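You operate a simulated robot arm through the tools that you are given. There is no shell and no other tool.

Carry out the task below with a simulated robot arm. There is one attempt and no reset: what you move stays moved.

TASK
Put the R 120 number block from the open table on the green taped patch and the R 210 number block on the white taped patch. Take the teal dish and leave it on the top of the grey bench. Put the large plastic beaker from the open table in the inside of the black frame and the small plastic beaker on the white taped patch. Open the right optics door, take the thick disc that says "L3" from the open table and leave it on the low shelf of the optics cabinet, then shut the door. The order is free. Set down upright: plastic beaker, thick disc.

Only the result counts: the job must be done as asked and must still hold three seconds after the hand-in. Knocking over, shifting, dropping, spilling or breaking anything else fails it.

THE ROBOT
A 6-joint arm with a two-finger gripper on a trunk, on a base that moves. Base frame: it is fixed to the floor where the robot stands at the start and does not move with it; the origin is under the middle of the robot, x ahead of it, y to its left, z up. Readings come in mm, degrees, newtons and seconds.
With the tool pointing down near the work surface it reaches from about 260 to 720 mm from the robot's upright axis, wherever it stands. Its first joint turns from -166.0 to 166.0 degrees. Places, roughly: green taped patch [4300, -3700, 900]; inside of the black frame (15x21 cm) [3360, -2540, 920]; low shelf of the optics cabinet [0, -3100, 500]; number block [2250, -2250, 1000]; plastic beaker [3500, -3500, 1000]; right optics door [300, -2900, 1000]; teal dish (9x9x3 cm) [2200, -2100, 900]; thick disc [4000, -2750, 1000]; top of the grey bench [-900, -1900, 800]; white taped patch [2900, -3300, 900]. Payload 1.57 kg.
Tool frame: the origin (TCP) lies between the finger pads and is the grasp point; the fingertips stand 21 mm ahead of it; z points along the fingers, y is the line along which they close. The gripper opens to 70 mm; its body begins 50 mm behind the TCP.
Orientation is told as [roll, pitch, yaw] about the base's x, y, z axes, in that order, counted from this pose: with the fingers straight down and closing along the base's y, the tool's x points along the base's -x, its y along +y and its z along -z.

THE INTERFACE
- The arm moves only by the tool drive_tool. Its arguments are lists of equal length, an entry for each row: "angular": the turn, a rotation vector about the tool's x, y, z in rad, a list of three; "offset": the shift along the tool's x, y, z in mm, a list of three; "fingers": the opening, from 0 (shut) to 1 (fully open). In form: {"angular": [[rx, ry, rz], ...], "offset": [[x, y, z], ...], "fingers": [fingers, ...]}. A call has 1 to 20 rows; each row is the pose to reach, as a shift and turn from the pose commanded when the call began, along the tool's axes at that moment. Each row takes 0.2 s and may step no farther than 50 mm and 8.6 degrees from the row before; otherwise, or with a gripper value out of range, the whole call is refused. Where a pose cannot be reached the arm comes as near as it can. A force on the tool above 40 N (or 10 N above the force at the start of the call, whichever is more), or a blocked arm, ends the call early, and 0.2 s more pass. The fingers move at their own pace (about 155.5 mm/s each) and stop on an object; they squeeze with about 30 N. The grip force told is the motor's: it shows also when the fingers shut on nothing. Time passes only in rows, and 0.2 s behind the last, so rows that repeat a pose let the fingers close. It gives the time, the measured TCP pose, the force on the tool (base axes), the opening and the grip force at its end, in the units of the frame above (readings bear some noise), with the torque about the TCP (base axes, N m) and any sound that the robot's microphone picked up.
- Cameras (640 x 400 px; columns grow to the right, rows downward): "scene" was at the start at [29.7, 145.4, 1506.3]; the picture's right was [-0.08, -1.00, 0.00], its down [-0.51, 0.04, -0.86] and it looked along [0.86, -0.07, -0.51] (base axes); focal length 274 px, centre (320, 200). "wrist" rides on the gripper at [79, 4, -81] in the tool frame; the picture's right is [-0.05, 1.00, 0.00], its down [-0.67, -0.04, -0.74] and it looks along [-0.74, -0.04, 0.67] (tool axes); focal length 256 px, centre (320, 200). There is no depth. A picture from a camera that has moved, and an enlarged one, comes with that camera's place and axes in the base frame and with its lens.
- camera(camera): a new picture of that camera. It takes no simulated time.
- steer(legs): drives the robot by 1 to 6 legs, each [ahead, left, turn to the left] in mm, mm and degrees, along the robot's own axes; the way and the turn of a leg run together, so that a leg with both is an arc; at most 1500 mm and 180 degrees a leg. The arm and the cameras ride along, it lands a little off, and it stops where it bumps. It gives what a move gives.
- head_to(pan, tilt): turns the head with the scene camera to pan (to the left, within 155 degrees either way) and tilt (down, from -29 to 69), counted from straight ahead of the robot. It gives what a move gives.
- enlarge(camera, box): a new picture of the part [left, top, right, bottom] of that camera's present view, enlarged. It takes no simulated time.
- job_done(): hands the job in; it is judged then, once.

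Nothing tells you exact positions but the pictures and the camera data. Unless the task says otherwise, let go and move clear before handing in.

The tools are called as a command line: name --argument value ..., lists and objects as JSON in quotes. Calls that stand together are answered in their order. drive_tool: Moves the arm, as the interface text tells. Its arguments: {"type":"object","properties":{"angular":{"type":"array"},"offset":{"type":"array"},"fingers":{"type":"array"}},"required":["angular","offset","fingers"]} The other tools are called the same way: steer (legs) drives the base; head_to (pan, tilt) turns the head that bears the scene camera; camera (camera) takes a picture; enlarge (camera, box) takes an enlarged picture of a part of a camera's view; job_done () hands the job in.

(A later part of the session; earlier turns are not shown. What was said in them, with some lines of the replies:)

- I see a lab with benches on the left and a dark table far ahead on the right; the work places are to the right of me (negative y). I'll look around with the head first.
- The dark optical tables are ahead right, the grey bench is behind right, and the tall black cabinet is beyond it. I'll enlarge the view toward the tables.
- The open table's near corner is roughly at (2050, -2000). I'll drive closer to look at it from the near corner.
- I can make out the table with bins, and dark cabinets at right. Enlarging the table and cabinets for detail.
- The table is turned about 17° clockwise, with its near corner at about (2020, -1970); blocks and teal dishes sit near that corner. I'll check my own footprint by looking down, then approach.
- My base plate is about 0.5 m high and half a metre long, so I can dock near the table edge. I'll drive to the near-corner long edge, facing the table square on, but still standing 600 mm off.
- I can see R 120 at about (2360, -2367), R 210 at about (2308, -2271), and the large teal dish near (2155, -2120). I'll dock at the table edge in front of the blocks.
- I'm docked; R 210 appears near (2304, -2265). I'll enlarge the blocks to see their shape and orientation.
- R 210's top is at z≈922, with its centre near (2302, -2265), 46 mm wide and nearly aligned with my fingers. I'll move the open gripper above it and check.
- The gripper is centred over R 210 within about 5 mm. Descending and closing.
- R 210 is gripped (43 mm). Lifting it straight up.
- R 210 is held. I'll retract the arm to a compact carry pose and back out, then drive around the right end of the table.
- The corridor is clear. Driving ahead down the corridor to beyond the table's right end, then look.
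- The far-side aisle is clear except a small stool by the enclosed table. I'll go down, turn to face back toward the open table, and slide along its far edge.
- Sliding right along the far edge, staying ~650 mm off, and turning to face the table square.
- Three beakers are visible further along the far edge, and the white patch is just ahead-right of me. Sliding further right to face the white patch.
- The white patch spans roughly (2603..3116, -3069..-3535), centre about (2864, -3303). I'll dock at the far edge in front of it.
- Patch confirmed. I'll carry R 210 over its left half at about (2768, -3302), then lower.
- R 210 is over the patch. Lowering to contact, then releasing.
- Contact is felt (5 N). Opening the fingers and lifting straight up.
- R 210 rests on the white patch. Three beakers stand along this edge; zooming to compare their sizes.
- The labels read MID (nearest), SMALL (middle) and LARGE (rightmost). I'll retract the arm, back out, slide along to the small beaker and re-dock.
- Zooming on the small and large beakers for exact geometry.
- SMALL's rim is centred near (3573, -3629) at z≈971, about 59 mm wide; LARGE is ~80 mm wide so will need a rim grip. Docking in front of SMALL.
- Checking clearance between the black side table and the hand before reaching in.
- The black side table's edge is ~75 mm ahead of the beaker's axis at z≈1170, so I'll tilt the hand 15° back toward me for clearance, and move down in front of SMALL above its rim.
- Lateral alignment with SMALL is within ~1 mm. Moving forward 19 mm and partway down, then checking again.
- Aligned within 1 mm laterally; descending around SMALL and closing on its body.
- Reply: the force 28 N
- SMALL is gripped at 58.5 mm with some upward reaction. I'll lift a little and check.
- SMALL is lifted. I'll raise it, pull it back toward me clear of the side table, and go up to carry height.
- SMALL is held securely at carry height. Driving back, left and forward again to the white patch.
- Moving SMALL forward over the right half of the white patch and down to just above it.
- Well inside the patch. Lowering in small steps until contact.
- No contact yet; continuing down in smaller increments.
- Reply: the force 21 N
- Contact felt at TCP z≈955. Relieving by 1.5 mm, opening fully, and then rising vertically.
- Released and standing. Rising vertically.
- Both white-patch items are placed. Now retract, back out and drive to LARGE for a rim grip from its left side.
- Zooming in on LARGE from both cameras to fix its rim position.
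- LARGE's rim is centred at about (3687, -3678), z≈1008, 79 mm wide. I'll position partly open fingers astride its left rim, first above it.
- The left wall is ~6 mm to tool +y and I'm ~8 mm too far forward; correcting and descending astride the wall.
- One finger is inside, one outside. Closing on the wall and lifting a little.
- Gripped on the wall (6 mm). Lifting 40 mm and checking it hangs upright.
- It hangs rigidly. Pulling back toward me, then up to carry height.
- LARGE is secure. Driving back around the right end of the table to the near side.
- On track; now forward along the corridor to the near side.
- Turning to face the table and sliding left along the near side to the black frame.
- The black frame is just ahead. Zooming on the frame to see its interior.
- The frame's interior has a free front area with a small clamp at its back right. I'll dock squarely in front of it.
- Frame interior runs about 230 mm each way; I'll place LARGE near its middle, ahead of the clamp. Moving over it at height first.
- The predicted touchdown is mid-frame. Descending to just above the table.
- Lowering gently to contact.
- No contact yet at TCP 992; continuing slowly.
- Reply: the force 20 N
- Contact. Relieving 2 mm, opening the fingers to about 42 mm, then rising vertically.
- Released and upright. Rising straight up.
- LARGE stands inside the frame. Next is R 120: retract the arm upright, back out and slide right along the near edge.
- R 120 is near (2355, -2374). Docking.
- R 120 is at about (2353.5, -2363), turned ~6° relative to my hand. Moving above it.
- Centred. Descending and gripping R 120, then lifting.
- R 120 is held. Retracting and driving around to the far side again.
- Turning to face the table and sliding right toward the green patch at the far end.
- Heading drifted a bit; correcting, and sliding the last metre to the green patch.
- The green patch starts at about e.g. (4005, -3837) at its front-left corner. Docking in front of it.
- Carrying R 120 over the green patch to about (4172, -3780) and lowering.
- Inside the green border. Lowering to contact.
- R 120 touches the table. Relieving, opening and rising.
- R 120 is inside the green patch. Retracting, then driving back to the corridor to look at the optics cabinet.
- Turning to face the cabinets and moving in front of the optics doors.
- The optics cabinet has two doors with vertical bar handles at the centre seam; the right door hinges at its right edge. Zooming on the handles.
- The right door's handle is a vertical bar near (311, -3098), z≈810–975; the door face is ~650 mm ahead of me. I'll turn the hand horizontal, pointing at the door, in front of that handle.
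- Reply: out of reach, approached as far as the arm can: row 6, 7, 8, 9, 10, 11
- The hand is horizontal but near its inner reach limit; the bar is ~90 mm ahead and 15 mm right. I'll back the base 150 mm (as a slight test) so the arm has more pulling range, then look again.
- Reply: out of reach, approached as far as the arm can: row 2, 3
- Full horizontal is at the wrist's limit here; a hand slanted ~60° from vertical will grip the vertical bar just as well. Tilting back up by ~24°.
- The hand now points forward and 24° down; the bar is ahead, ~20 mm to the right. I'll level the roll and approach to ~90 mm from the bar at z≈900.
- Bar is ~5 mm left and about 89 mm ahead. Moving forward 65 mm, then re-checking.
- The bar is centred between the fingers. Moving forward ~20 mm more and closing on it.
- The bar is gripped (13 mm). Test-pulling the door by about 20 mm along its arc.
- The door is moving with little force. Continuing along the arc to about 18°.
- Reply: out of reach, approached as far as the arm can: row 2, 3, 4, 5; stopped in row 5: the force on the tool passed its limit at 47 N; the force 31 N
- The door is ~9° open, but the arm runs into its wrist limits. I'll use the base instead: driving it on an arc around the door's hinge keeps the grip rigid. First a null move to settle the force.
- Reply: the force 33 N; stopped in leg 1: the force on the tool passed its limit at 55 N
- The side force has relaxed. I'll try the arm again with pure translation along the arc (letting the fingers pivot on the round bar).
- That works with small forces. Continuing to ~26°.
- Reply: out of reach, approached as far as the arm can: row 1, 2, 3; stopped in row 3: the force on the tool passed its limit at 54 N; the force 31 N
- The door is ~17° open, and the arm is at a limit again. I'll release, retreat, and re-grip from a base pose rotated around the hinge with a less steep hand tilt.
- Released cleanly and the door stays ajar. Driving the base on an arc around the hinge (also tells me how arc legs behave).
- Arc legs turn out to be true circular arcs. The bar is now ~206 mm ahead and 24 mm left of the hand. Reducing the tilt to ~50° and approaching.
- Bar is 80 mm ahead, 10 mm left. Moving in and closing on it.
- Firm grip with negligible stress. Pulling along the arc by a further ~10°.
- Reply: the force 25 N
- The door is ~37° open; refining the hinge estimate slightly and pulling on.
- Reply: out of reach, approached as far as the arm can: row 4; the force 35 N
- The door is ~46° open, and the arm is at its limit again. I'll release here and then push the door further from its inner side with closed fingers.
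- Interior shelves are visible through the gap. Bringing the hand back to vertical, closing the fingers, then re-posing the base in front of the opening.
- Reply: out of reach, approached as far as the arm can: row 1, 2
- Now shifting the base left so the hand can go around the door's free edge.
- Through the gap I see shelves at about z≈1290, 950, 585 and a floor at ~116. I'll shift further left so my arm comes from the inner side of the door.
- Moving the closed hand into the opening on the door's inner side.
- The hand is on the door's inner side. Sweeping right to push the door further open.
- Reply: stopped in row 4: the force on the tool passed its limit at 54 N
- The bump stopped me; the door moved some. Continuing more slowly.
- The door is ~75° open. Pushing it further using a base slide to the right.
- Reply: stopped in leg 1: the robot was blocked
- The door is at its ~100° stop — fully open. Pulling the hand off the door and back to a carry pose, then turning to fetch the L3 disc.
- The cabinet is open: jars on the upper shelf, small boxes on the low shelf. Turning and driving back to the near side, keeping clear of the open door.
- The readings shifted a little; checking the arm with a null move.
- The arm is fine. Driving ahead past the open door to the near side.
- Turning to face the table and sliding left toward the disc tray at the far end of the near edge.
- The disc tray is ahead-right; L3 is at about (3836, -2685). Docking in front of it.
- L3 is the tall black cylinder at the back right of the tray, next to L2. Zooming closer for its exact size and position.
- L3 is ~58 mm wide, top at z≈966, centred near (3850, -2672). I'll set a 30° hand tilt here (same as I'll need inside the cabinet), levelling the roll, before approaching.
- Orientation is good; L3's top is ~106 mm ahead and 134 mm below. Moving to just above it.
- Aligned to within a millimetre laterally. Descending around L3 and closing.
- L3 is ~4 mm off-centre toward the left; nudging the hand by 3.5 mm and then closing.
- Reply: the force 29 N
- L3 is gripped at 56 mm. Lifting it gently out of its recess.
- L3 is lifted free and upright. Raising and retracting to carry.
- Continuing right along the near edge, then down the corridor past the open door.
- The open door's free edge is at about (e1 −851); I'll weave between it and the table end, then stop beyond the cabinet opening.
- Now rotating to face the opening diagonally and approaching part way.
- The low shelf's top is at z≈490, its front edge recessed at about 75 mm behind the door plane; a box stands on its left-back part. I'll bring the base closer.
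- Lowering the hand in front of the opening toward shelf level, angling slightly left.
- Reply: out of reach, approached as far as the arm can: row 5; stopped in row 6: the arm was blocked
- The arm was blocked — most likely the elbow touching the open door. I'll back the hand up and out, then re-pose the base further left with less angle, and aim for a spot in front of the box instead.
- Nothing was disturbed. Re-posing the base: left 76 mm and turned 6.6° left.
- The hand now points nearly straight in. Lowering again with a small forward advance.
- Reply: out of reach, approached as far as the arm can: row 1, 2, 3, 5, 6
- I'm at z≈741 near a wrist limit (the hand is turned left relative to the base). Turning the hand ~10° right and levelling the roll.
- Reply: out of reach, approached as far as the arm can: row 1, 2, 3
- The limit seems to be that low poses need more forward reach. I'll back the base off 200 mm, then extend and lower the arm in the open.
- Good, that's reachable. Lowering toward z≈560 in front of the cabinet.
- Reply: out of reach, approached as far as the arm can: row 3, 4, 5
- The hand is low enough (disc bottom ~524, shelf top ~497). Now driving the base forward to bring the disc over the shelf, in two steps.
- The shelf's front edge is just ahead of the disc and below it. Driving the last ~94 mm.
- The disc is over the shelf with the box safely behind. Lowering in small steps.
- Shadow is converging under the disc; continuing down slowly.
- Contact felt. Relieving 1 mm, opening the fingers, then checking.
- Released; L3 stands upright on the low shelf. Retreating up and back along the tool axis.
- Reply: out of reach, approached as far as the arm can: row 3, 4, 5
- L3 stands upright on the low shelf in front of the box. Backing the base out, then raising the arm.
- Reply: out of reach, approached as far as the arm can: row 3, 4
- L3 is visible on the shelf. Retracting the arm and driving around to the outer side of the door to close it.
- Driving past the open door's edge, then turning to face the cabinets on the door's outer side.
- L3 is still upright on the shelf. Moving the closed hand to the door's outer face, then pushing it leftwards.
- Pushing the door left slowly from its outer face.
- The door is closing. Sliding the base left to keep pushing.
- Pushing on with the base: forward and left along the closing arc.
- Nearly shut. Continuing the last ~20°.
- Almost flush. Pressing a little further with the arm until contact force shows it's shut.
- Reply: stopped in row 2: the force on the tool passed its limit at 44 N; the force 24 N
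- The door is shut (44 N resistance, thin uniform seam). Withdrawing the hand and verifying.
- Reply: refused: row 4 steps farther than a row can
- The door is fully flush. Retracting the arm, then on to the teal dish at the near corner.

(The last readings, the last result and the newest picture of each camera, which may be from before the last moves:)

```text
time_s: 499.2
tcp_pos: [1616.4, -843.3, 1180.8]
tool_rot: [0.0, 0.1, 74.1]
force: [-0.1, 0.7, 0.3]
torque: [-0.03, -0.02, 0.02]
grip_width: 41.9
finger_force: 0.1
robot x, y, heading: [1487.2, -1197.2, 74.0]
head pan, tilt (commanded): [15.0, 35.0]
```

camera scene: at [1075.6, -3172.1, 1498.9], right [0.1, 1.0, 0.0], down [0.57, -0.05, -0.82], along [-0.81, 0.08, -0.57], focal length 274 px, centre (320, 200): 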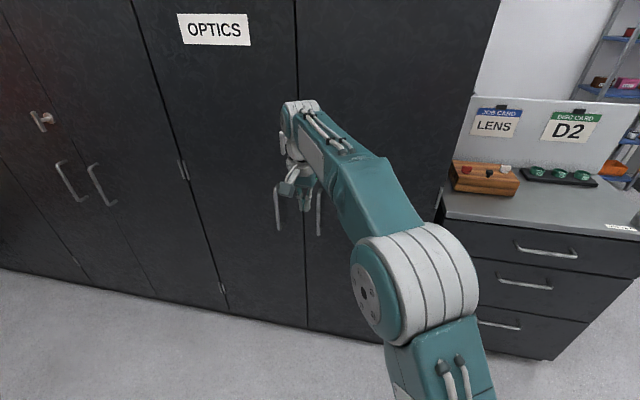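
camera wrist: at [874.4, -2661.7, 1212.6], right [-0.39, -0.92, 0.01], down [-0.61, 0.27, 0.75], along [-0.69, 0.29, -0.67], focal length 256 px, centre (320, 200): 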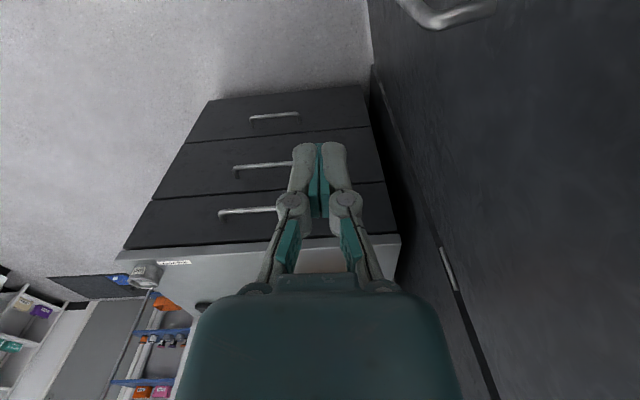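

steer --legs '[[0, 0, 179.1], [0, 900, 0]]'

head_to --pan 0 --tilt 40

camera --camera "scene"

```text
time_s: 511.3
tcp_pos: [2228.9, -1811.3, 1180.0]
tool_rot: [0.1, 0.0, -106.9]
force: [-0.9, 0.3, 0.5]
torque: [-0.02, -0.02, 0.03]
grip_width: 41.8
finger_force: 0.0
robot x, y, heading: [2363.5, -1457.8, -107.3]
head pan, tilt (commanded): [15.0, 35.0]
```

```text
time_s: 512.1
tcp_pos: [2230.6, -1811.8, 1180.0]
tool_rot: [0.0, 0.0, -106.9]
force: [-0.3, 0.7, -0.8]
torque: [-0.01, -0.03, 0.02]
grip_width: 42.3
finger_force: 0.1
robot x, y, heading: [2362.0, -1455.1, -107.2]
head pan, tilt (commanded): [0.0, 40.0]
```

```text
taken
camera scene: at [2500.5, -1530.7, 1491.6], right [-0.96, 0.29, 0.0], down [0.19, 0.61, -0.77], along [-0.23, -0.73, -0.64], focal length 274 px, centre (320, 200)
```

scene: 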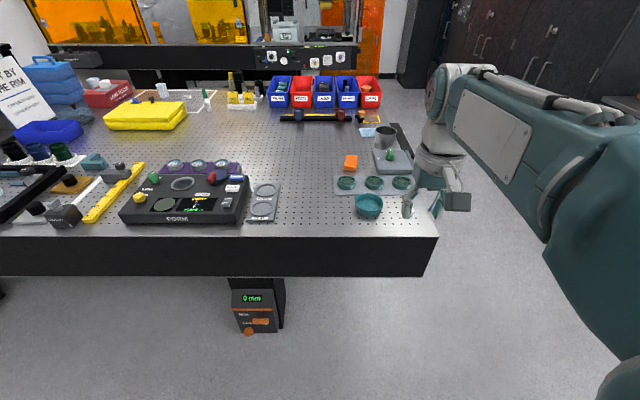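

Docking in front of the dish.

steer --legs '[[240, 0, 0.3]]'

head_to --pan -10 --tilt 52

camera --camera "scene"

camera --camera "wrist"

enlarge --camera "wrist" --box '[240, 0, 440, 160]'

```text
time_s: 513.8
tcp_pos: [2163.5, -2034.7, 1181.0]
tool_rot: [0.0, 0.1, -106.8]
force: [0.7, 0.2, -0.1]
torque: [0.04, -0.01, 0.03]
grip_width: 42.0
finger_force: 0.2
robot x, y, heading: [2295.4, -1677.1, -107.3]
head pan, tilt (commanded): [0.0, 40.0]
```

```text
time_s: 514.5
tcp_pos: [2163.9, -2033.4, 1180.1]
tool_rot: [0.0, 0.1, -106.9]
force: [0.2, -1.1, -1.4]
torque: [0.03, -0.01, 0.01]
grip_width: 42.0
finger_force: 0.1
robot x, y, heading: [2292.6, -1680.5, -106.9]
head pan, tilt (commanded): [-10.0, 52.0]
```

```text
taken
camera scene: at [2423.8, -1738.2, 1474.8], right [-0.89, 0.45, 0.0], down [0.36, 0.7, -0.62], along [-0.28, -0.55, -0.79], focal length 274 px, centre (320, 200)
```

scene: 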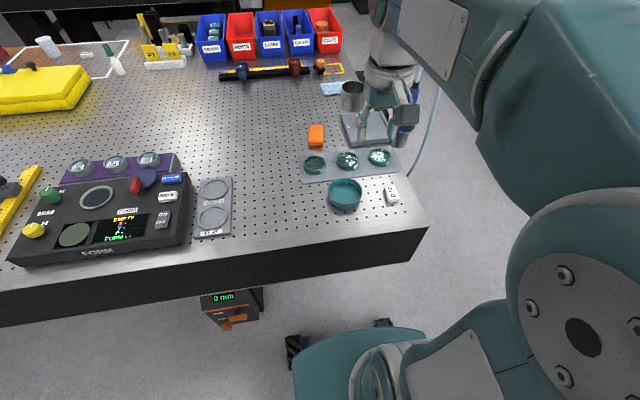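

```text
taken
camera wrist: at [2190.6, -1958.6, 1262.9], right [0.94, -0.34, 0.0], down [-0.23, -0.63, 0.74], along [-0.25, -0.7, -0.67], focal length 256 px, centre (320, 200)
```

wrist: 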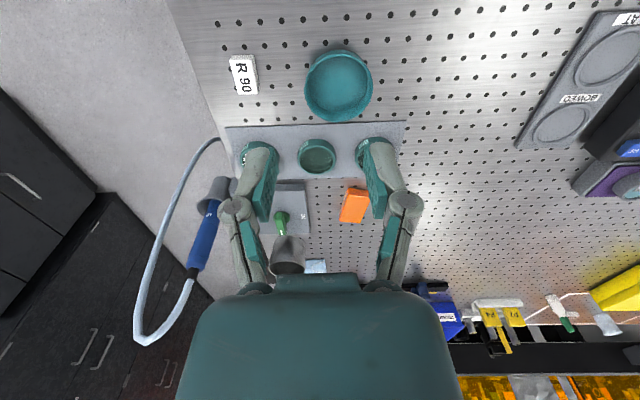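

```text
2.50 times, centred on (340, 80) of wrist
camera zoom: at [2190.6, -1958.6, 1262.9], right [0.94, -0.34, 0.0], down [-0.23, -0.63, 0.74], along [-0.25, -0.7, -0.67], focal length 640 px, centre (270, 500)
```

zoom: 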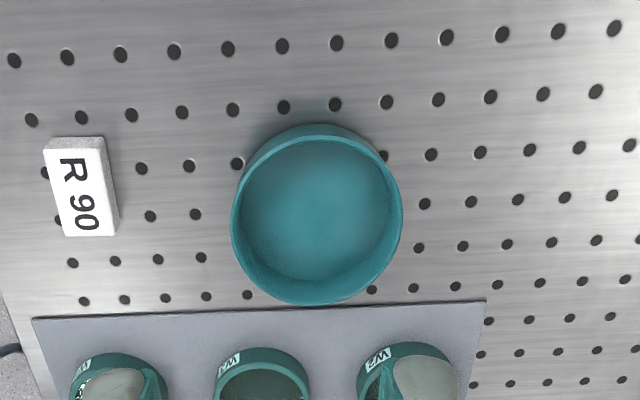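

The dish (90 mm) rim centre is 72 mm ahead and 21 mm left of the hand. I'll grip its left wall with one finger inside; first moving above.

drive_tool --angular '[[0, 0, 0], [0, 0, 0], [0, 0, 0], [0, 0, 0], [0, 0, 0]]' --offset '[[-14, 13, 36], [-29, 26, 72], [-43, 39, 108], [-58, 52, 144], [-72, 64.5, 180]]' --fingers '[0.6, 0.6, 0.6, 0.6, 0.6]'

camera --camera "wrist"

```text
time_s: 515.8
tcp_pos: [2204.0, -2121.1, 999.1]
tool_rot: [0.0, 0.2, -106.8]
force: [-0.3, -0.2, -0.2]
torque: [0.0, 0.04, 0.0]
grip_width: 42.0
finger_force: 0.1
robot x, y, heading: [2295.3, -1676.2, -107.3]
head pan, tilt (commanded): [-10.0, 52.0]
```

```text
taken
camera wrist: at [2230.2, -2045.9, 1081.6], right [0.94, -0.34, 0.0], down [-0.23, -0.63, 0.74], along [-0.25, -0.7, -0.67], focal length 256 px, centre (320, 200)
```

wrist: 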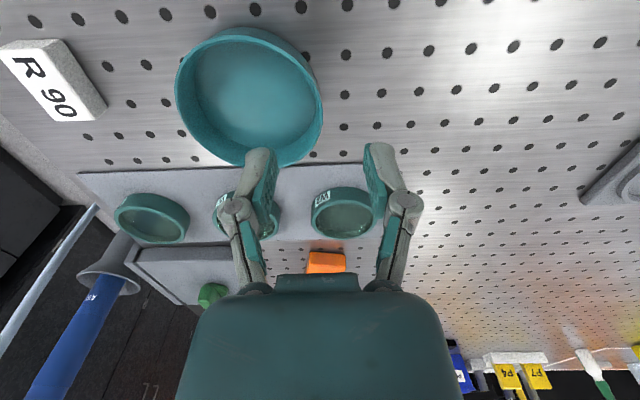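

Aligned with the dish's left wall within ~4 mm. Adjusting slightly and descending astride the wall.

drive_tool --angular '[[0, 0, 0], [0, 0, 0], [0, 0, 0], [0, 0, 0]]' --offset '[[4, 0, 20], [4, 0, 40], [4, 0, 56], [4, 0, 65]]' --fingers '[0.6, 0.6, 0.6, 0.6]'

camera --camera "wrist"

```text
time_s: 516.8
tcp_pos: [2205.4, -2118.2, 935.7]
tool_rot: [-0.1, 0.1, -106.9]
force: [0.6, 0.0, -0.4]
torque: [0.0, 0.02, -0.02]
grip_width: 42.1
finger_force: 0.0
robot x, y, heading: [2294.6, -1677.9, -107.2]
head pan, tilt (commanded): [-10.0, 52.0]
```

```text
taken
camera wrist: at [2231.8, -2043.3, 1017.9], right [0.94, -0.34, 0.0], down [-0.23, -0.63, 0.74], along [-0.25, -0.7, -0.67], focal length 256 px, centre (320, 200)
```

wrist: 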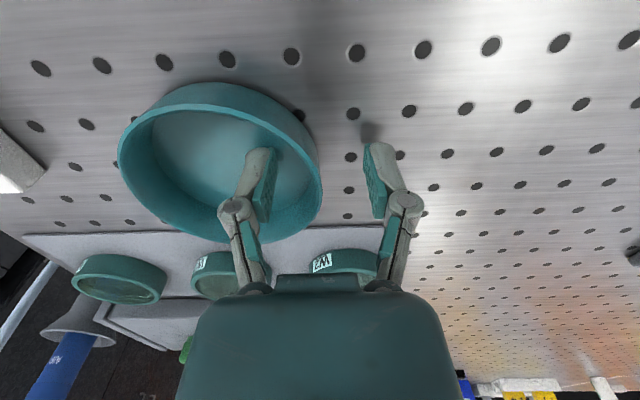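

Fingers straddle the wall. Closing, then lifting slowly.

drive_tool --angular '[[0, 0, 0], [0, 0, 0], [0, 0, 0], [0, 0, 0], [0, 0, 0]]' --offset '[[0, 0, 0], [0, 0, 0], [0, 0, 0], [0, 0, 0], [0, 0, 0]]' --fingers '[0.4, 0.2, 0, 0, 0]'

camera --camera "wrist"

```text
time_s: 518.0
tcp_pos: [2203.6, -2117.2, 935.6]
tool_rot: [0.0, 0.2, -106.9]
force: [-0.7, -0.6, 8.3]
torque: [0.3, 0.51, 0.03]
grip_width: 5.8
finger_force: 30.3
robot x, y, heading: [2294.2, -1675.0, -107.0]
head pan, tilt (commanded): [-10.0, 52.0]
```

```text
taken
camera wrist: at [2231.8, -2043.2, 1018.4], right [0.94, -0.34, 0.0], down [-0.23, -0.63, 0.74], along [-0.25, -0.7, -0.67], focal length 256 px, centre (320, 200)
```

wrist: 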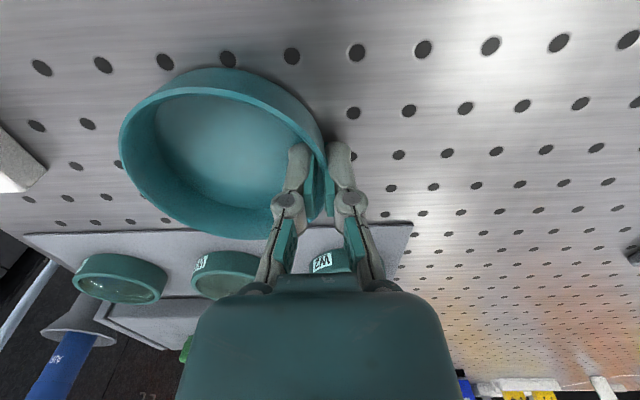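

drive_tool --angular '[[0, 0, 0], [0, 0, 0], [0, 0, 0], [0, 0, 0], [0, 0, 0]]' --offset '[[0, 0, -5], [0, 0, -12], [0, 0, -25], [0, 0, -45], [0, 0, -70]]' --fingers '[0, 0, 0, 0, 0]'

camera --camera "wrist"

camera --camera "scene"

```text
time_s: 519.1
tcp_pos: [2203.5, -2117.0, 1005.6]
tool_rot: [0.0, 0.1, -106.8]
force: [-0.8, 0.7, -0.4]
torque: [-0.03, -0.03, 0.03]
grip_width: 5.8
finger_force: 29.9
robot x, y, heading: [2294.5, -1679.6, -106.8]
head pan, tilt (commanded): [-10.0, 52.0]
```

```text
taken
camera wrist: at [2230.6, -2042.1, 1087.9], right [0.94, -0.34, 0.0], down [-0.23, -0.63, 0.74], along [-0.25, -0.7, -0.67], focal length 256 px, centre (320, 200)
```

wrist: 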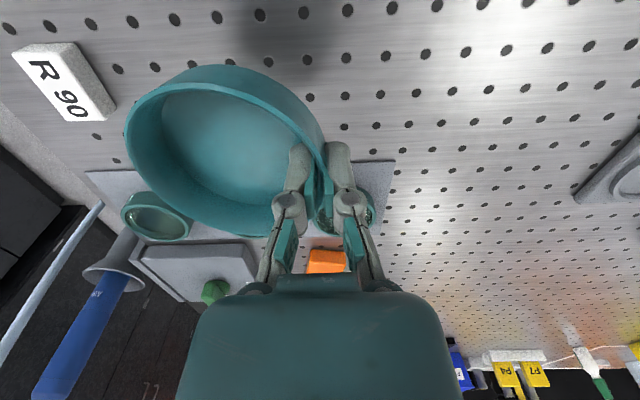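

```text
taken
camera scene: at [2423.9, -1738.8, 1474.7], right [-0.89, 0.45, 0.0], down [0.36, 0.7, -0.61], along [-0.28, -0.55, -0.79], focal length 274 px, centre (320, 200)
```

scene: 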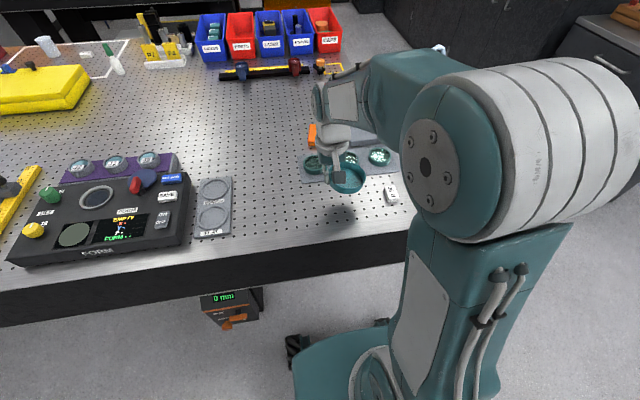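

The dish is held by its wall, drooping only a few degrees. Raising, retracting, and heading for the grey bench.

drive_tool --angular '[[0, 0, 0], [0, 0, 0], [0, 0, 0], [0, 0, 0], [0, 0, 0], [0, 0, 0]]' --offset '[[0, 0, -30], [0, 0, -60], [10, -5, -90], [30, -15, -115], [50, -27, -135], [70, -40, -150]]' --fingers '[0, 0, 0, 0, 0, 0]'

steer --legs '[[-260, 0, 0], [0, -900, 0], [0, -900, 0]]'

camera --camera "wrist"

```text
time_s: 520.5
tcp_pos: [2186.8, -2037.7, 1155.8]
tool_rot: [0.0, 0.1, -106.9]
force: [0.5, -0.4, -0.2]
torque: [-0.02, -0.02, -0.01]
grip_width: 6.1
finger_force: 30.5
robot x, y, heading: [2294.1, -1677.3, -107.0]
head pan, tilt (commanded): [-10.0, 52.0]
```

```text
time_s: 531.2
tcp_pos: [516.3, -1257.8, 1156.7]
tool_rot: [-0.1, 0.1, -105.7]
force: [-0.2, 0.3, 0.1]
torque: [0.01, 0.0, 0.01]
grip_width: 6.1
finger_force: 29.7
robot x, y, heading: [617.1, -897.5, -106.0]
head pan, tilt (commanded): [-10.0, 52.0]
```

```text
taken
camera wrist: at [542.6, -1182.3, 1238.5], right [0.95, -0.32, 0.0], down [-0.21, -0.63, 0.74], along [-0.24, -0.7, -0.67], focal length 256 px, centre (320, 200)
```

wrist: 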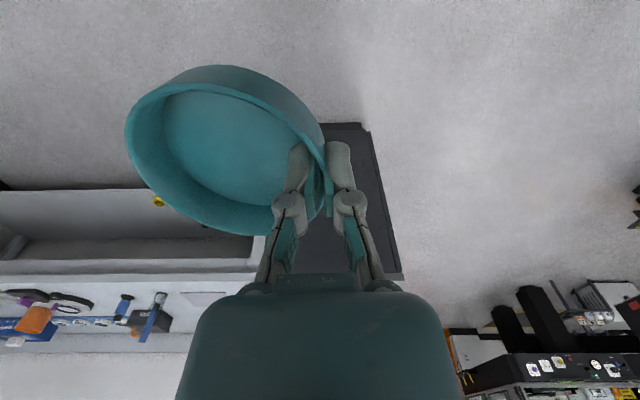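

Sliding further right to face the grey bench.

steer --legs '[[0, -800, -0.9]]'

head_to --pan 0 --tilt 30

camera --camera "scene"

head_to --pan -30 --tilt 30

camera --camera "scene"

```text
time_s: 535.5
tcp_pos: [-247.0, -1031.7, 1155.9]
tool_rot: [-0.1, 0.1, -106.9]
force: [0.3, -0.5, -0.3]
torque: [-0.01, 0.0, -0.01]
grip_width: 6.2
finger_force: 30.0
robot x, y, heading: [-136.4, -677.1, -107.2]
head pan, tilt (commanded): [-10.0, 52.0]
```

```text
time_s: 536.4
tcp_pos: [-248.1, -1029.7, 1156.0]
tool_rot: [-0.1, 0.1, -106.9]
force: [0.4, 0.2, -0.5]
torque: [-0.02, 0.0, 0.03]
grip_width: 6.1
finger_force: 30.0
robot x, y, heading: [-142.2, -675.0, -107.1]
head pan, tilt (commanded): [0.0, 30.0]
```

```text
taken
camera scene: at [-1.5, -750.5, 1506.8], right [-0.96, 0.3, 0.0], down [0.15, 0.48, -0.87], along [-0.26, -0.83, -0.5], focal length 274 px, centre (320, 200)
```

scene: 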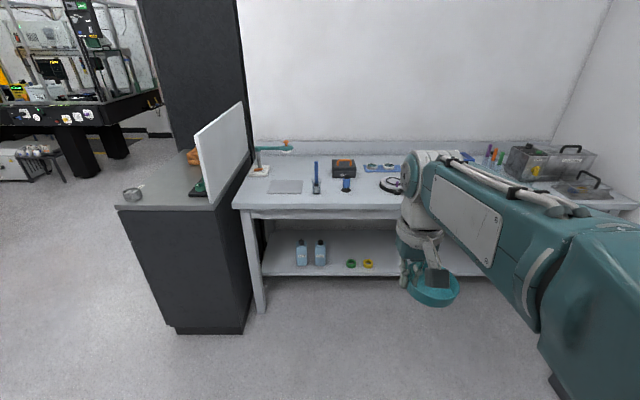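

```text
time_s: 537.3
tcp_pos: [-249.9, -1030.1, 1156.9]
tool_rot: [-0.1, 0.1, -106.9]
force: [0.9, 0.3, -0.3]
torque: [0.01, -0.07, -0.01]
grip_width: 6.0
finger_force: 29.5
robot x, y, heading: [-138.7, -672.5, -107.3]
head pan, tilt (commanded): [-30.0, 30.0]
```

```text
taken
camera scene: at [-41.6, -725.6, 1506.9], right [-0.68, 0.73, 0.0], down [0.37, 0.34, -0.87], along [-0.63, -0.59, -0.5], focal length 274 px, centre (320, 200)
```

scene: 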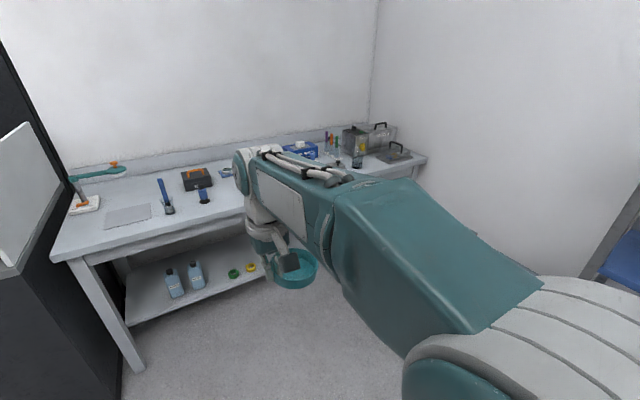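

The grey bench is ahead; its front strip looks mostly free. Moving closer for a better look.

steer --legs '[[560, 0, 0.2]]'

head_to --pan 0 --tilt 42

camera --camera "scene"

camera --camera "wrist"

```text
time_s: 540.4
tcp_pos: [-415.5, -1547.7, 1156.8]
tool_rot: [-0.1, 0.1, -107.5]
force: [0.8, -0.4, 0.5]
torque: [0.01, 0.01, 0.02]
grip_width: 5.9
finger_force: 30.4
robot x, y, heading: [-300.8, -1193.3, -107.7]
head pan, tilt (commanded): [-30.0, 30.0]
```

```text
time_s: 541.4
tcp_pos: [-414.0, -1548.0, 1156.8]
tool_rot: [0.0, 0.1, -107.4]
force: [-0.5, 0.5, 0.3]
torque: [0.01, 0.02, 0.0]
grip_width: 6.0
finger_force: 30.1
robot x, y, heading: [-300.7, -1192.7, -107.8]
head pan, tilt (commanded): [0.0, 42.0]
```

```text
taken
camera scene: at [-163.7, -1264.5, 1488.6], right [-0.95, 0.3, 0.0], down [0.2, 0.64, -0.74], along [-0.23, -0.71, -0.67], focal length 274 px, centre (320, 200)
```

scene: 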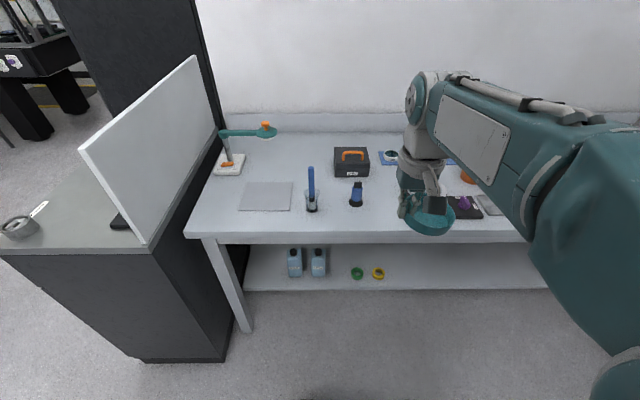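

```text
taken
camera wrist: at [-387.0, -1473.9, 1238.5], right [0.94, -0.35, 0.0], down [-0.23, -0.63, 0.74], along [-0.26, -0.7, -0.67], focal length 256 px, centre (320, 200)
```

wrist: 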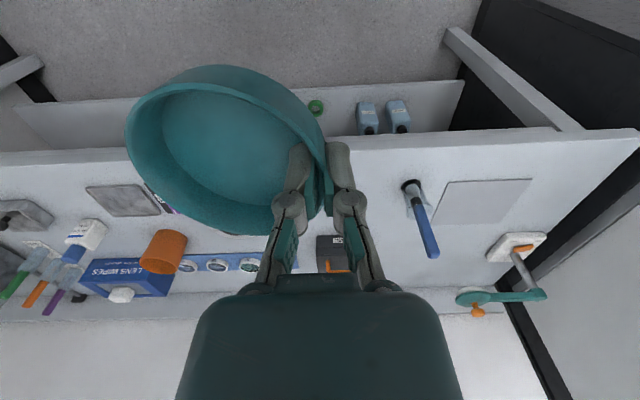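

The free strip is between the blue brush and the purple item. I'll shift right ~130 mm and dock at the bench.

steer --legs '[[0, -130, 0.8], [300, 0, 0]]'

head_to --pan -5 --tilt 52

camera --camera "scene"

camera --camera "wrist"

```text
time_s: 544.3
tcp_pos: [-625.7, -1798.1, 1155.8]
tool_rot: [0.1, 0.1, -106.4]
force: [0.1, 0.0, 0.1]
torque: [0.0, -0.01, 0.0]
grip_width: 6.1
finger_force: 29.9
robot x, y, heading: [-515.5, -1443.2, -106.6]
head pan, tilt (commanded): [0.0, 42.0]
```

```text
time_s: 545.1
tcp_pos: [-625.5, -1798.8, 1156.5]
tool_rot: [0.1, 0.1, -106.4]
force: [-0.8, 0.2, -0.4]
torque: [-0.02, -0.03, 0.0]
grip_width: 6.2
finger_force: 30.1
robot x, y, heading: [-518.0, -1438.7, -106.9]
head pan, tilt (commanded): [-5.0, 52.0]
```

```text
taken
camera scene: at [-381.3, -1501.0, 1474.8], right [-0.93, 0.37, 0.0], down [0.29, 0.73, -0.62], along [-0.23, -0.57, -0.79], focal length 274 px, centre (320, 200)
```

scene: 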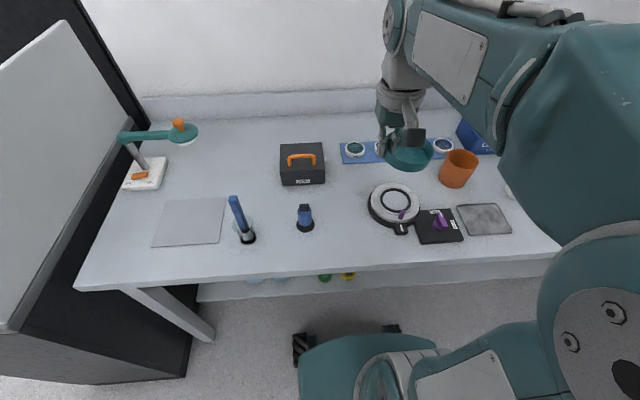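

```text
taken
camera wrist: at [-598.4, -1724.2, 1238.7], right [0.94, -0.33, 0.0], down [-0.22, -0.63, 0.74], along [-0.25, -0.7, -0.67], focal length 256 px, centre (320, 200)
```

wrist: 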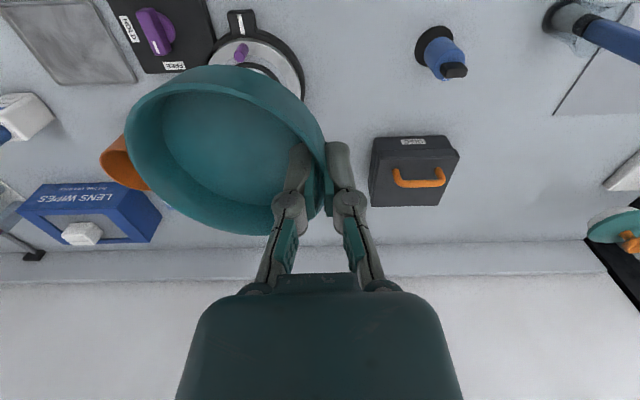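

I can see a free gap between the blue brush and the round ring clamp. I'll bring the dish over that gap at height, then check.

drive_tool --angular '[[0, 0, 0], [0, 0, 0], [0, 0, 0], [0, 0, 0], [0, 0, 0], [0, 0, 0]]' --offset '[[-22, 27, 0], [-44, 54.8, 0], [-44, 54.8, 45], [-44, 54.8, 90], [-44, 54.8, 135], [-44, 54.8, 180]]' --fingers '[0, 0, 0, 0, 0, 0]'

camera --camera "scene"

camera --camera "wrist"

```text
time_s: 546.5
tcp_pos: [-586.0, -1857.8, 975.6]
tool_rot: [0.0, 0.1, -106.4]
force: [0.4, 0.4, 1.0]
torque: [0.01, 0.01, -0.02]
grip_width: 5.7
finger_force: 30.5
robot x, y, heading: [-520.9, -1439.1, -106.5]
head pan, tilt (commanded): [-5.0, 52.0]
```

```text
taken
camera scene: at [-380.5, -1501.7, 1474.7], right [-0.93, 0.37, 0.0], down [0.29, 0.73, -0.61], along [-0.23, -0.57, -0.79], focal length 274 px, centre (320, 200)
```

scene: 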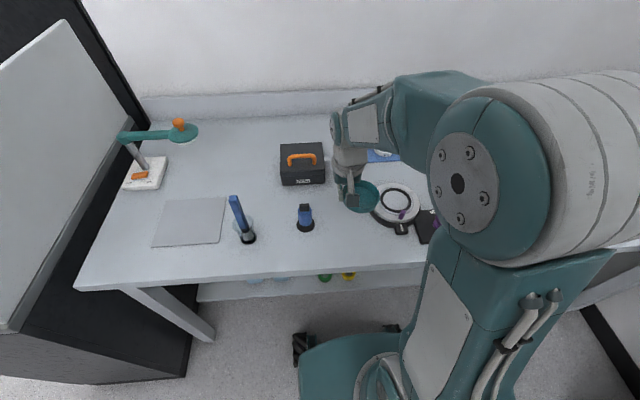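

```text
taken
camera wrist: at [-557.7, -1783.3, 1057.7], right [0.94, -0.33, 0.0], down [-0.22, -0.63, 0.74], along [-0.25, -0.7, -0.67], focal length 256 px, centre (320, 200)
```

wrist: 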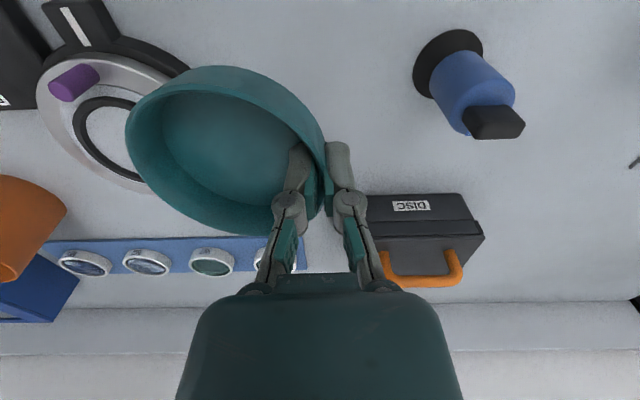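

Clearances look fine on both sides (≥35 mm). Descending to near the bench top.

drive_tool --angular '[[0, 0, 0], [0, 0, 0], [0, 0, 0], [0, 0, 0], [0, 0, 0]]' --offset '[[0, 0, 35], [0, 0, 70], [0, 0, 95], [0, 0, 115], [0, 0, 115]]' --fingers '[0, 0, 0, 0, 0]'

camera --camera "wrist"

enlarge --camera "scene" --box '[280, 150, 440, 270]'

```text
time_s: 547.4
tcp_pos: [-582.5, -1859.6, 873.8]
tool_rot: [0.0, -0.2, -106.4]
force: [1.4, 4.8, 15.8]
torque: [0.36, 0.56, -0.19]
grip_width: 5.9
finger_force: 29.9
robot x, y, heading: [-514.2, -1438.1, -106.9]
head pan, tilt (commanded): [-5.0, 52.0]
stopped in row 4: the force on the tool passed its limit at 72 N (the readings are from after the stop); the commanded pose is now the measured one
```

```text
taken
camera wrist: at [-556.4, -1783.6, 955.6], right [0.94, -0.33, 0.0], down [-0.22, -0.63, 0.75], along [-0.25, -0.7, -0.66], focal length 256 px, centre (320, 200)
```

wrist: 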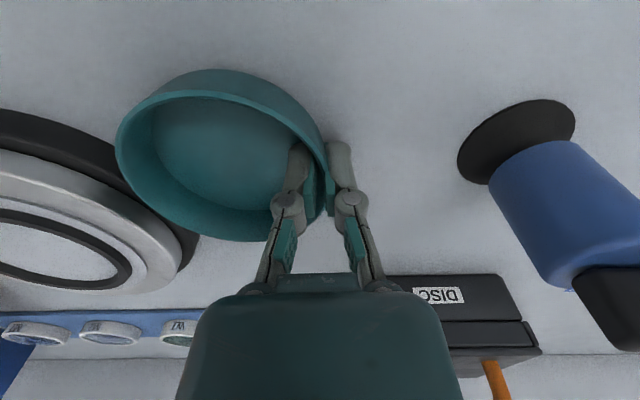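

```text
3.33 times, centred on (360, 210) of scene
camera zoom: at [-380.2, -1500.9, 1474.8], right [-0.93, 0.37, 0.0], down [0.29, 0.73, -0.62], along [-0.23, -0.57, -0.79], focal length 915 px, centre (187, 167)
```

zoom: 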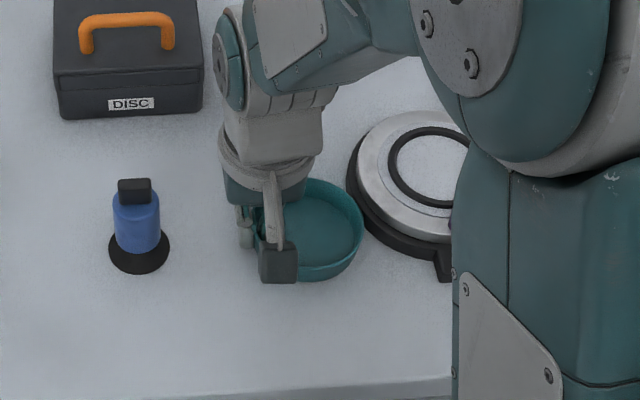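

The bench top turned out to be at z≈840, so contact came early; the dish sits flat with ~19 mm to the ring clamp. Relieving the pressure and opening the fingers.

drive_tool --angular '[[0, 0, 0], [0, 0, 0], [0, 0, 0], [0, 0, 0], [0, 0, 0]]' --offset '[[0, 0, -1], [0, 0, -2], [0, 0, -2], [0, 0, -2], [0, 0, -2]]' --fingers '[0, 0, 0.25, 0.5, 0.5]'

camera --camera "wrist"

enlarge --camera "scene" --box '[280, 150, 440, 270]'

```text
time_s: 548.6
tcp_pos: [-583.5, -1859.0, 875.3]
tool_rot: [0.1, -0.1, -106.4]
force: [0.5, 0.2, 0.7]
torque: [0.03, 0.03, -0.01]
grip_width: 35.3
finger_force: 0.2
robot x, y, heading: [-516.4, -1440.4, -106.6]
head pan, tilt (commanded): [-5.0, 52.0]
```

```text
taken
camera wrist: at [-557.1, -1784.3, 957.4], right [0.94, -0.33, 0.0], down [-0.22, -0.63, 0.75], along [-0.25, -0.7, -0.67], focal length 256 px, centre (320, 200)
```

wrist: 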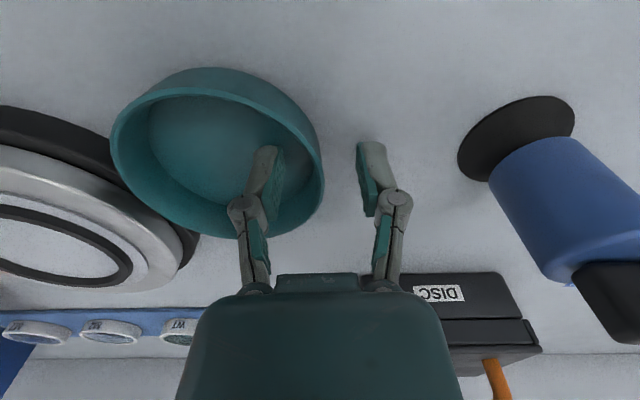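

```text
3.33 times, centred on (360, 210) of scene
camera zoom: at [-380.6, -1502.4, 1474.7], right [-0.93, 0.37, 0.0], down [0.29, 0.73, -0.61], along [-0.23, -0.57, -0.79], focal length 915 px, centre (187, 167)
```

zoom: 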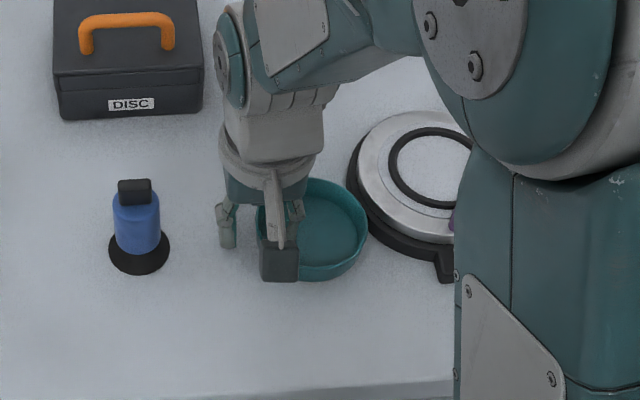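

Released. Rising straight up and checking the dish.

drive_tool --angular '[[0, 0, 0], [0, 0, 0], [0, 0, 0], [0, 0, 0], [0, 0, 0], [0, 0, 0]]' --offset '[[0, 0, -20], [0, 0, -60], [0, 0, -105], [0, 0, -150], [0, 0, -200], [40, -20, -230]]' --fingers '[0.5, 0.5, 0.5, 0.5, 0.5, 0.5]'

camera --camera "wrist"

enlarge --camera "scene" --box '[290, 160, 420, 270]'

```text
refused: row 6 steps farther than a row can; nothing moved
```

```text
taken
camera wrist: at [-557.1, -1784.3, 957.4], right [0.94, -0.33, 0.0], down [-0.22, -0.63, 0.75], along [-0.25, -0.7, -0.67], focal length 256 px, centre (320, 200)
```

wrist: 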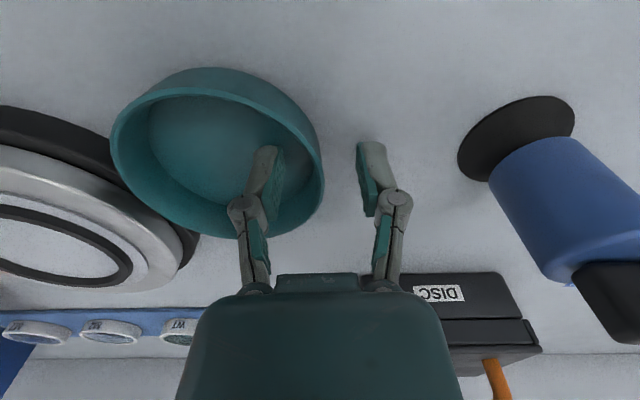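

```text
3.64 times, centred on (355, 215) of scene
camera zoom: at [-380.6, -1502.4, 1474.7], right [-0.93, 0.37, 0.0], down [0.29, 0.73, -0.61], along [-0.23, -0.57, -0.79], focal length 998 px, centre (193, 146)
```

zoom: 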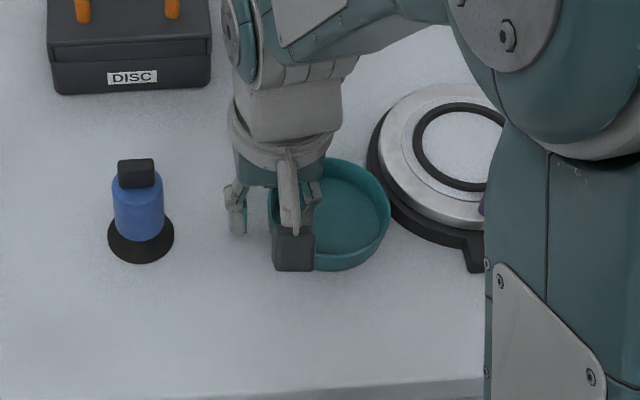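

drive_tool --angular '[[0, 0, 0], [0, 0, 0], [0, 0, 0], [0, 0, 0], [0, 0, 0], [0, 0, 0]]' --offset '[[0, 0, -20], [0, 0, -60], [0, 0, -105], [0, 0, -150], [0, 0, -195], [25, -12, -230]]' --fingers '[0.5, 0.5, 0.5, 0.5, 0.5, 0.5]'

camera --camera "wrist"

enlarge --camera "scene" --box '[290, 160, 420, 270]'

```text
time_s: 550.0
tcp_pos: [-588.8, -1829.1, 1102.3]
tool_rot: [0.1, -0.1, -106.4]
force: [-0.2, -0.2, -0.3]
torque: [-0.01, -0.02, -0.02]
grip_width: 34.9
finger_force: 0.0
robot x, y, heading: [-518.9, -1443.3, -106.9]
head pan, tilt (commanded): [-5.0, 52.0]
```

```text
taken
camera wrist: at [-562.1, -1753.1, 1185.3], right [0.94, -0.33, 0.0], down [-0.22, -0.63, 0.75], along [-0.25, -0.7, -0.67], focal length 256 px, centre (320, 200)
```

wrist: 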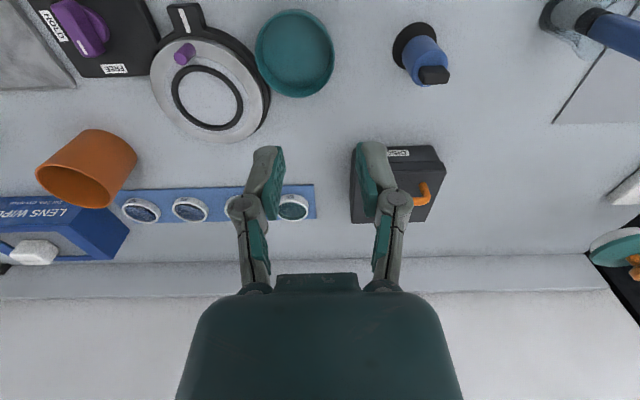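

```text
3.64 times, centred on (355, 215) of scene
camera zoom: at [-381.0, -1501.5, 1474.8], right [-0.93, 0.37, 0.0], down [0.29, 0.73, -0.61], along [-0.23, -0.57, -0.79], focal length 998 px, centre (193, 146)
```

zoom: 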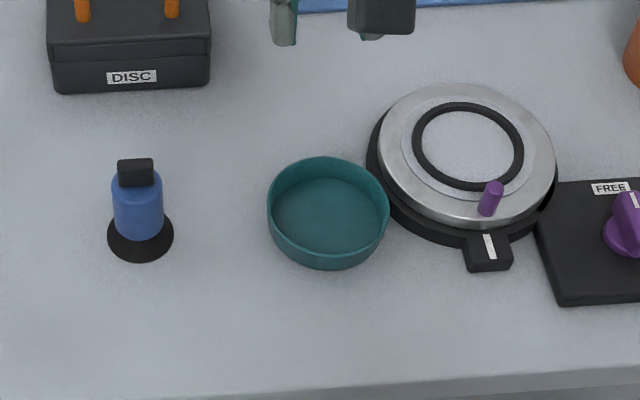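

The dish sits flat on the bench. Zooming to see whether it touches the neighbouring ring clamp.

enlarge --camera "wrist" --box '[220, 0, 350, 130]'

enlarge --camera "scene" --box '[335, 180, 385, 230]'

```text
3.08 times, centred on (285, 65) of wrist
camera zoom: at [-562.1, -1753.1, 1185.3], right [0.94, -0.33, 0.0], down [-0.22, -0.63, 0.75], along [-0.25, -0.7, -0.67], focal length 788 px, centre (428, 615)
```

zoom: 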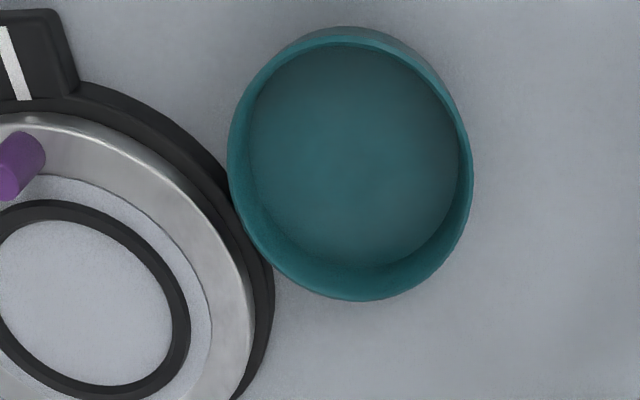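

```text
8.00 times, centred on (360, 205) of scene
camera zoom: at [-381.0, -1501.5, 1474.8], right [-0.93, 0.37, 0.0], down [0.29, 0.73, -0.61], along [-0.23, -0.57, -0.79], focal length 2195 px, centre (0, 160)
```

zoom: 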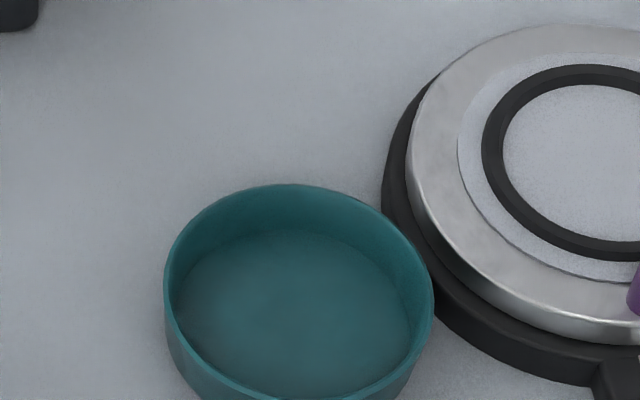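

There's a few millimetres of gap and the ring clamp hasn't moved. I'll retract and back away from the bench, then take a last look.

drive_tool --angular '[[0, 0, 0], [0, 0, 0]]' --offset '[[15, -10, -35], [30, -20, -70]]' --fingers '[0.5, 0.5]'

steer --legs '[[-450, 0, 0]]'

head_to --pan -5 --tilt 40

camera --camera "scene"

enlarge --camera "scene" --box '[220, 100, 480, 260]'

```text
time_s: 550.6
tcp_pos: [-599.5, -1794.4, 1173.6]
tool_rot: [0.0, -0.1, -106.3]
force: [0.1, 0.1, 0.4]
torque: [-0.01, 0.02, 0.01]
grip_width: 35.1
finger_force: 0.1
robot x, y, heading: [-518.1, -1442.5, -106.6]
head pan, tilt (commanded): [-5.0, 52.0]
```

```text
time_s: 553.3
tcp_pos: [-471.7, -1368.4, 1174.7]
tool_rot: [0.1, -0.1, -106.2]
force: [-0.2, 0.3, -0.1]
torque: [-0.01, -0.02, 0.02]
grip_width: 34.9
finger_force: 0.1
robot x, y, heading: [-389.6, -1017.4, -106.2]
head pan, tilt (commanded): [-5.0, 52.0]
```

```text
time_s: 554.1
tcp_pos: [-471.3, -1367.7, 1173.9]
tool_rot: [0.1, -0.1, -106.3]
force: [-1.0, -0.3, -1.1]
torque: [-0.01, 0.02, -0.03]
grip_width: 35.1
finger_force: 0.1
robot x, y, heading: [-392.2, -1016.7, -106.3]
head pan, tilt (commanded): [-5.0, 40.0]
```

```text
taken
camera scene: at [-257.4, -1084.1, 1491.5], right [-0.93, 0.36, 0.0], down [0.23, 0.6, -0.77], along [-0.28, -0.71, -0.64], focal length 274 px, centre (320, 200)
```

scene: 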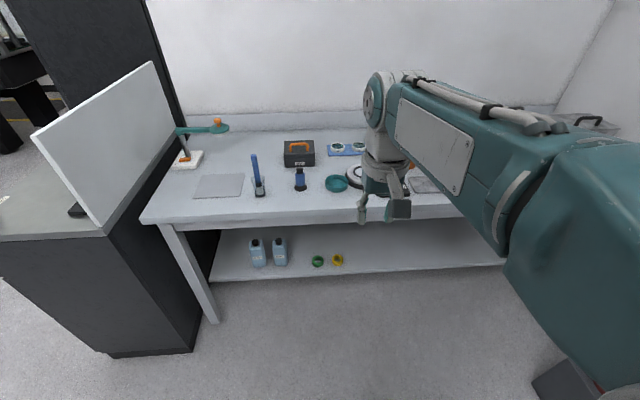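

```text
2.46 times, centred on (350, 180) of scene
camera zoom: at [-257.4, -1084.1, 1491.5], right [-0.93, 0.36, 0.0], down [0.23, 0.6, -0.77], along [-0.28, -0.71, -0.64], focal length 675 px, centre (246, 249)
```

zoom: 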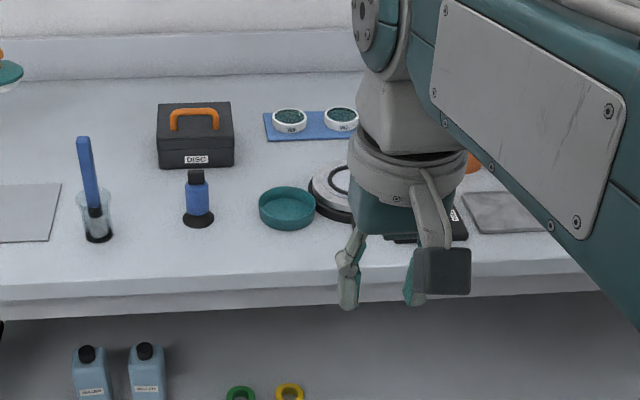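

The dish is fine. A last look with the head toward the table and cabinet before handing in.

head_to --pan 75 --tilt 12

camera --camera "scene"

enlarge --camera "scene" --box '[240, 120, 400, 240]'

```text
time_s: 555.6
tcp_pos: [-471.3, -1368.1, 1173.7]
tool_rot: [0.2, -0.2, -106.3]
force: [-0.4, 0.1, 0.2]
torque: [-0.02, -0.02, -0.01]
grip_width: 35.1
finger_force: 0.0
robot x, y, heading: [-390.3, -1014.7, -106.3]
head pan, tilt (commanded): [75.0, 12.0]
```

```text
taken
camera scene: at [-146.8, -1053.6, 1535.9], right [-0.52, -0.85, 0.0], down [-0.18, 0.11, -0.98], along [0.83, -0.51, -0.21], focal length 274 px, centre (320, 200)
```

scene: 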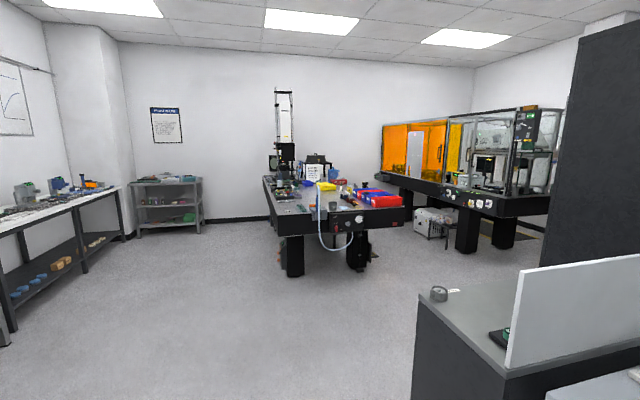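

```text
3.33 times, centred on (320, 180) of scene
camera zoom: at [-146.8, -1053.6, 1535.9], right [-0.52, -0.85, 0.0], down [-0.18, 0.11, -0.98], along [0.83, -0.51, -0.21], focal length 915 px, centre (320, 267)
```

zoom: 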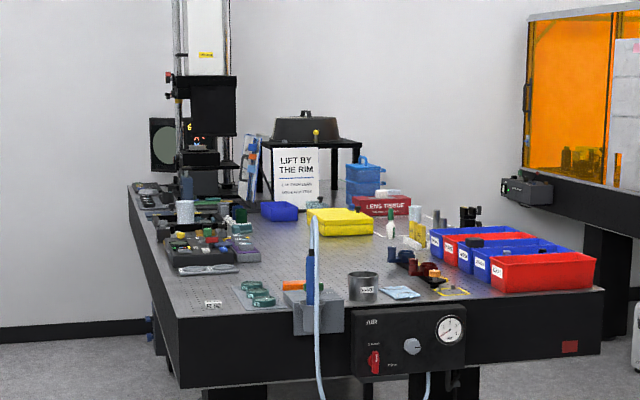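

From here the large beaker stands in the frame, the small beaker and R 210 are on the white patch, and the dish is on the bench. I saw R 120 on the green patch, L3 on the low shelf and the door shut earlier, and my hand is clear, so I'm handing in.

job_done

```text
The job is handed in.
```

I did every part of the task and handed it in. No result came back, so I can't say whether it passed.

- **Number blocks:** R 120 is inside the green taped patch and R 210 is on the white taped patch.
- **Beakers:** The large beaker stands upright near the middle of the black frame. The small one stands upright on the white taped patch.
- **Teal dish:** It sits flat on the grey bench, with a gap of about 7 mm to the round ring clamp beside it. The bench was higher than I had assumed, so the dish met it at about 72 N. I saw no damage, and the clamp had not moved.
- **L3 disc:** It stands upright on the low shelf of the optics cabinet, at about 497 mm height, in front of a box marked "CLAMPS". That shelf best matched the height you gave.
- **Right optics door:** I opened it fully, then shut it. It looked flush when I left it.

On my first try at placing the disc, the arm was blocked while reaching into the cabinet. I think the elbow touched the open door. I backed off and came in from another angle, and saw nothing disturbed.

In a last look before handing in, I saw both beakers upright. I couldn't see the door, the low shelf or the green patch from there, so those rest on my earlier checks.
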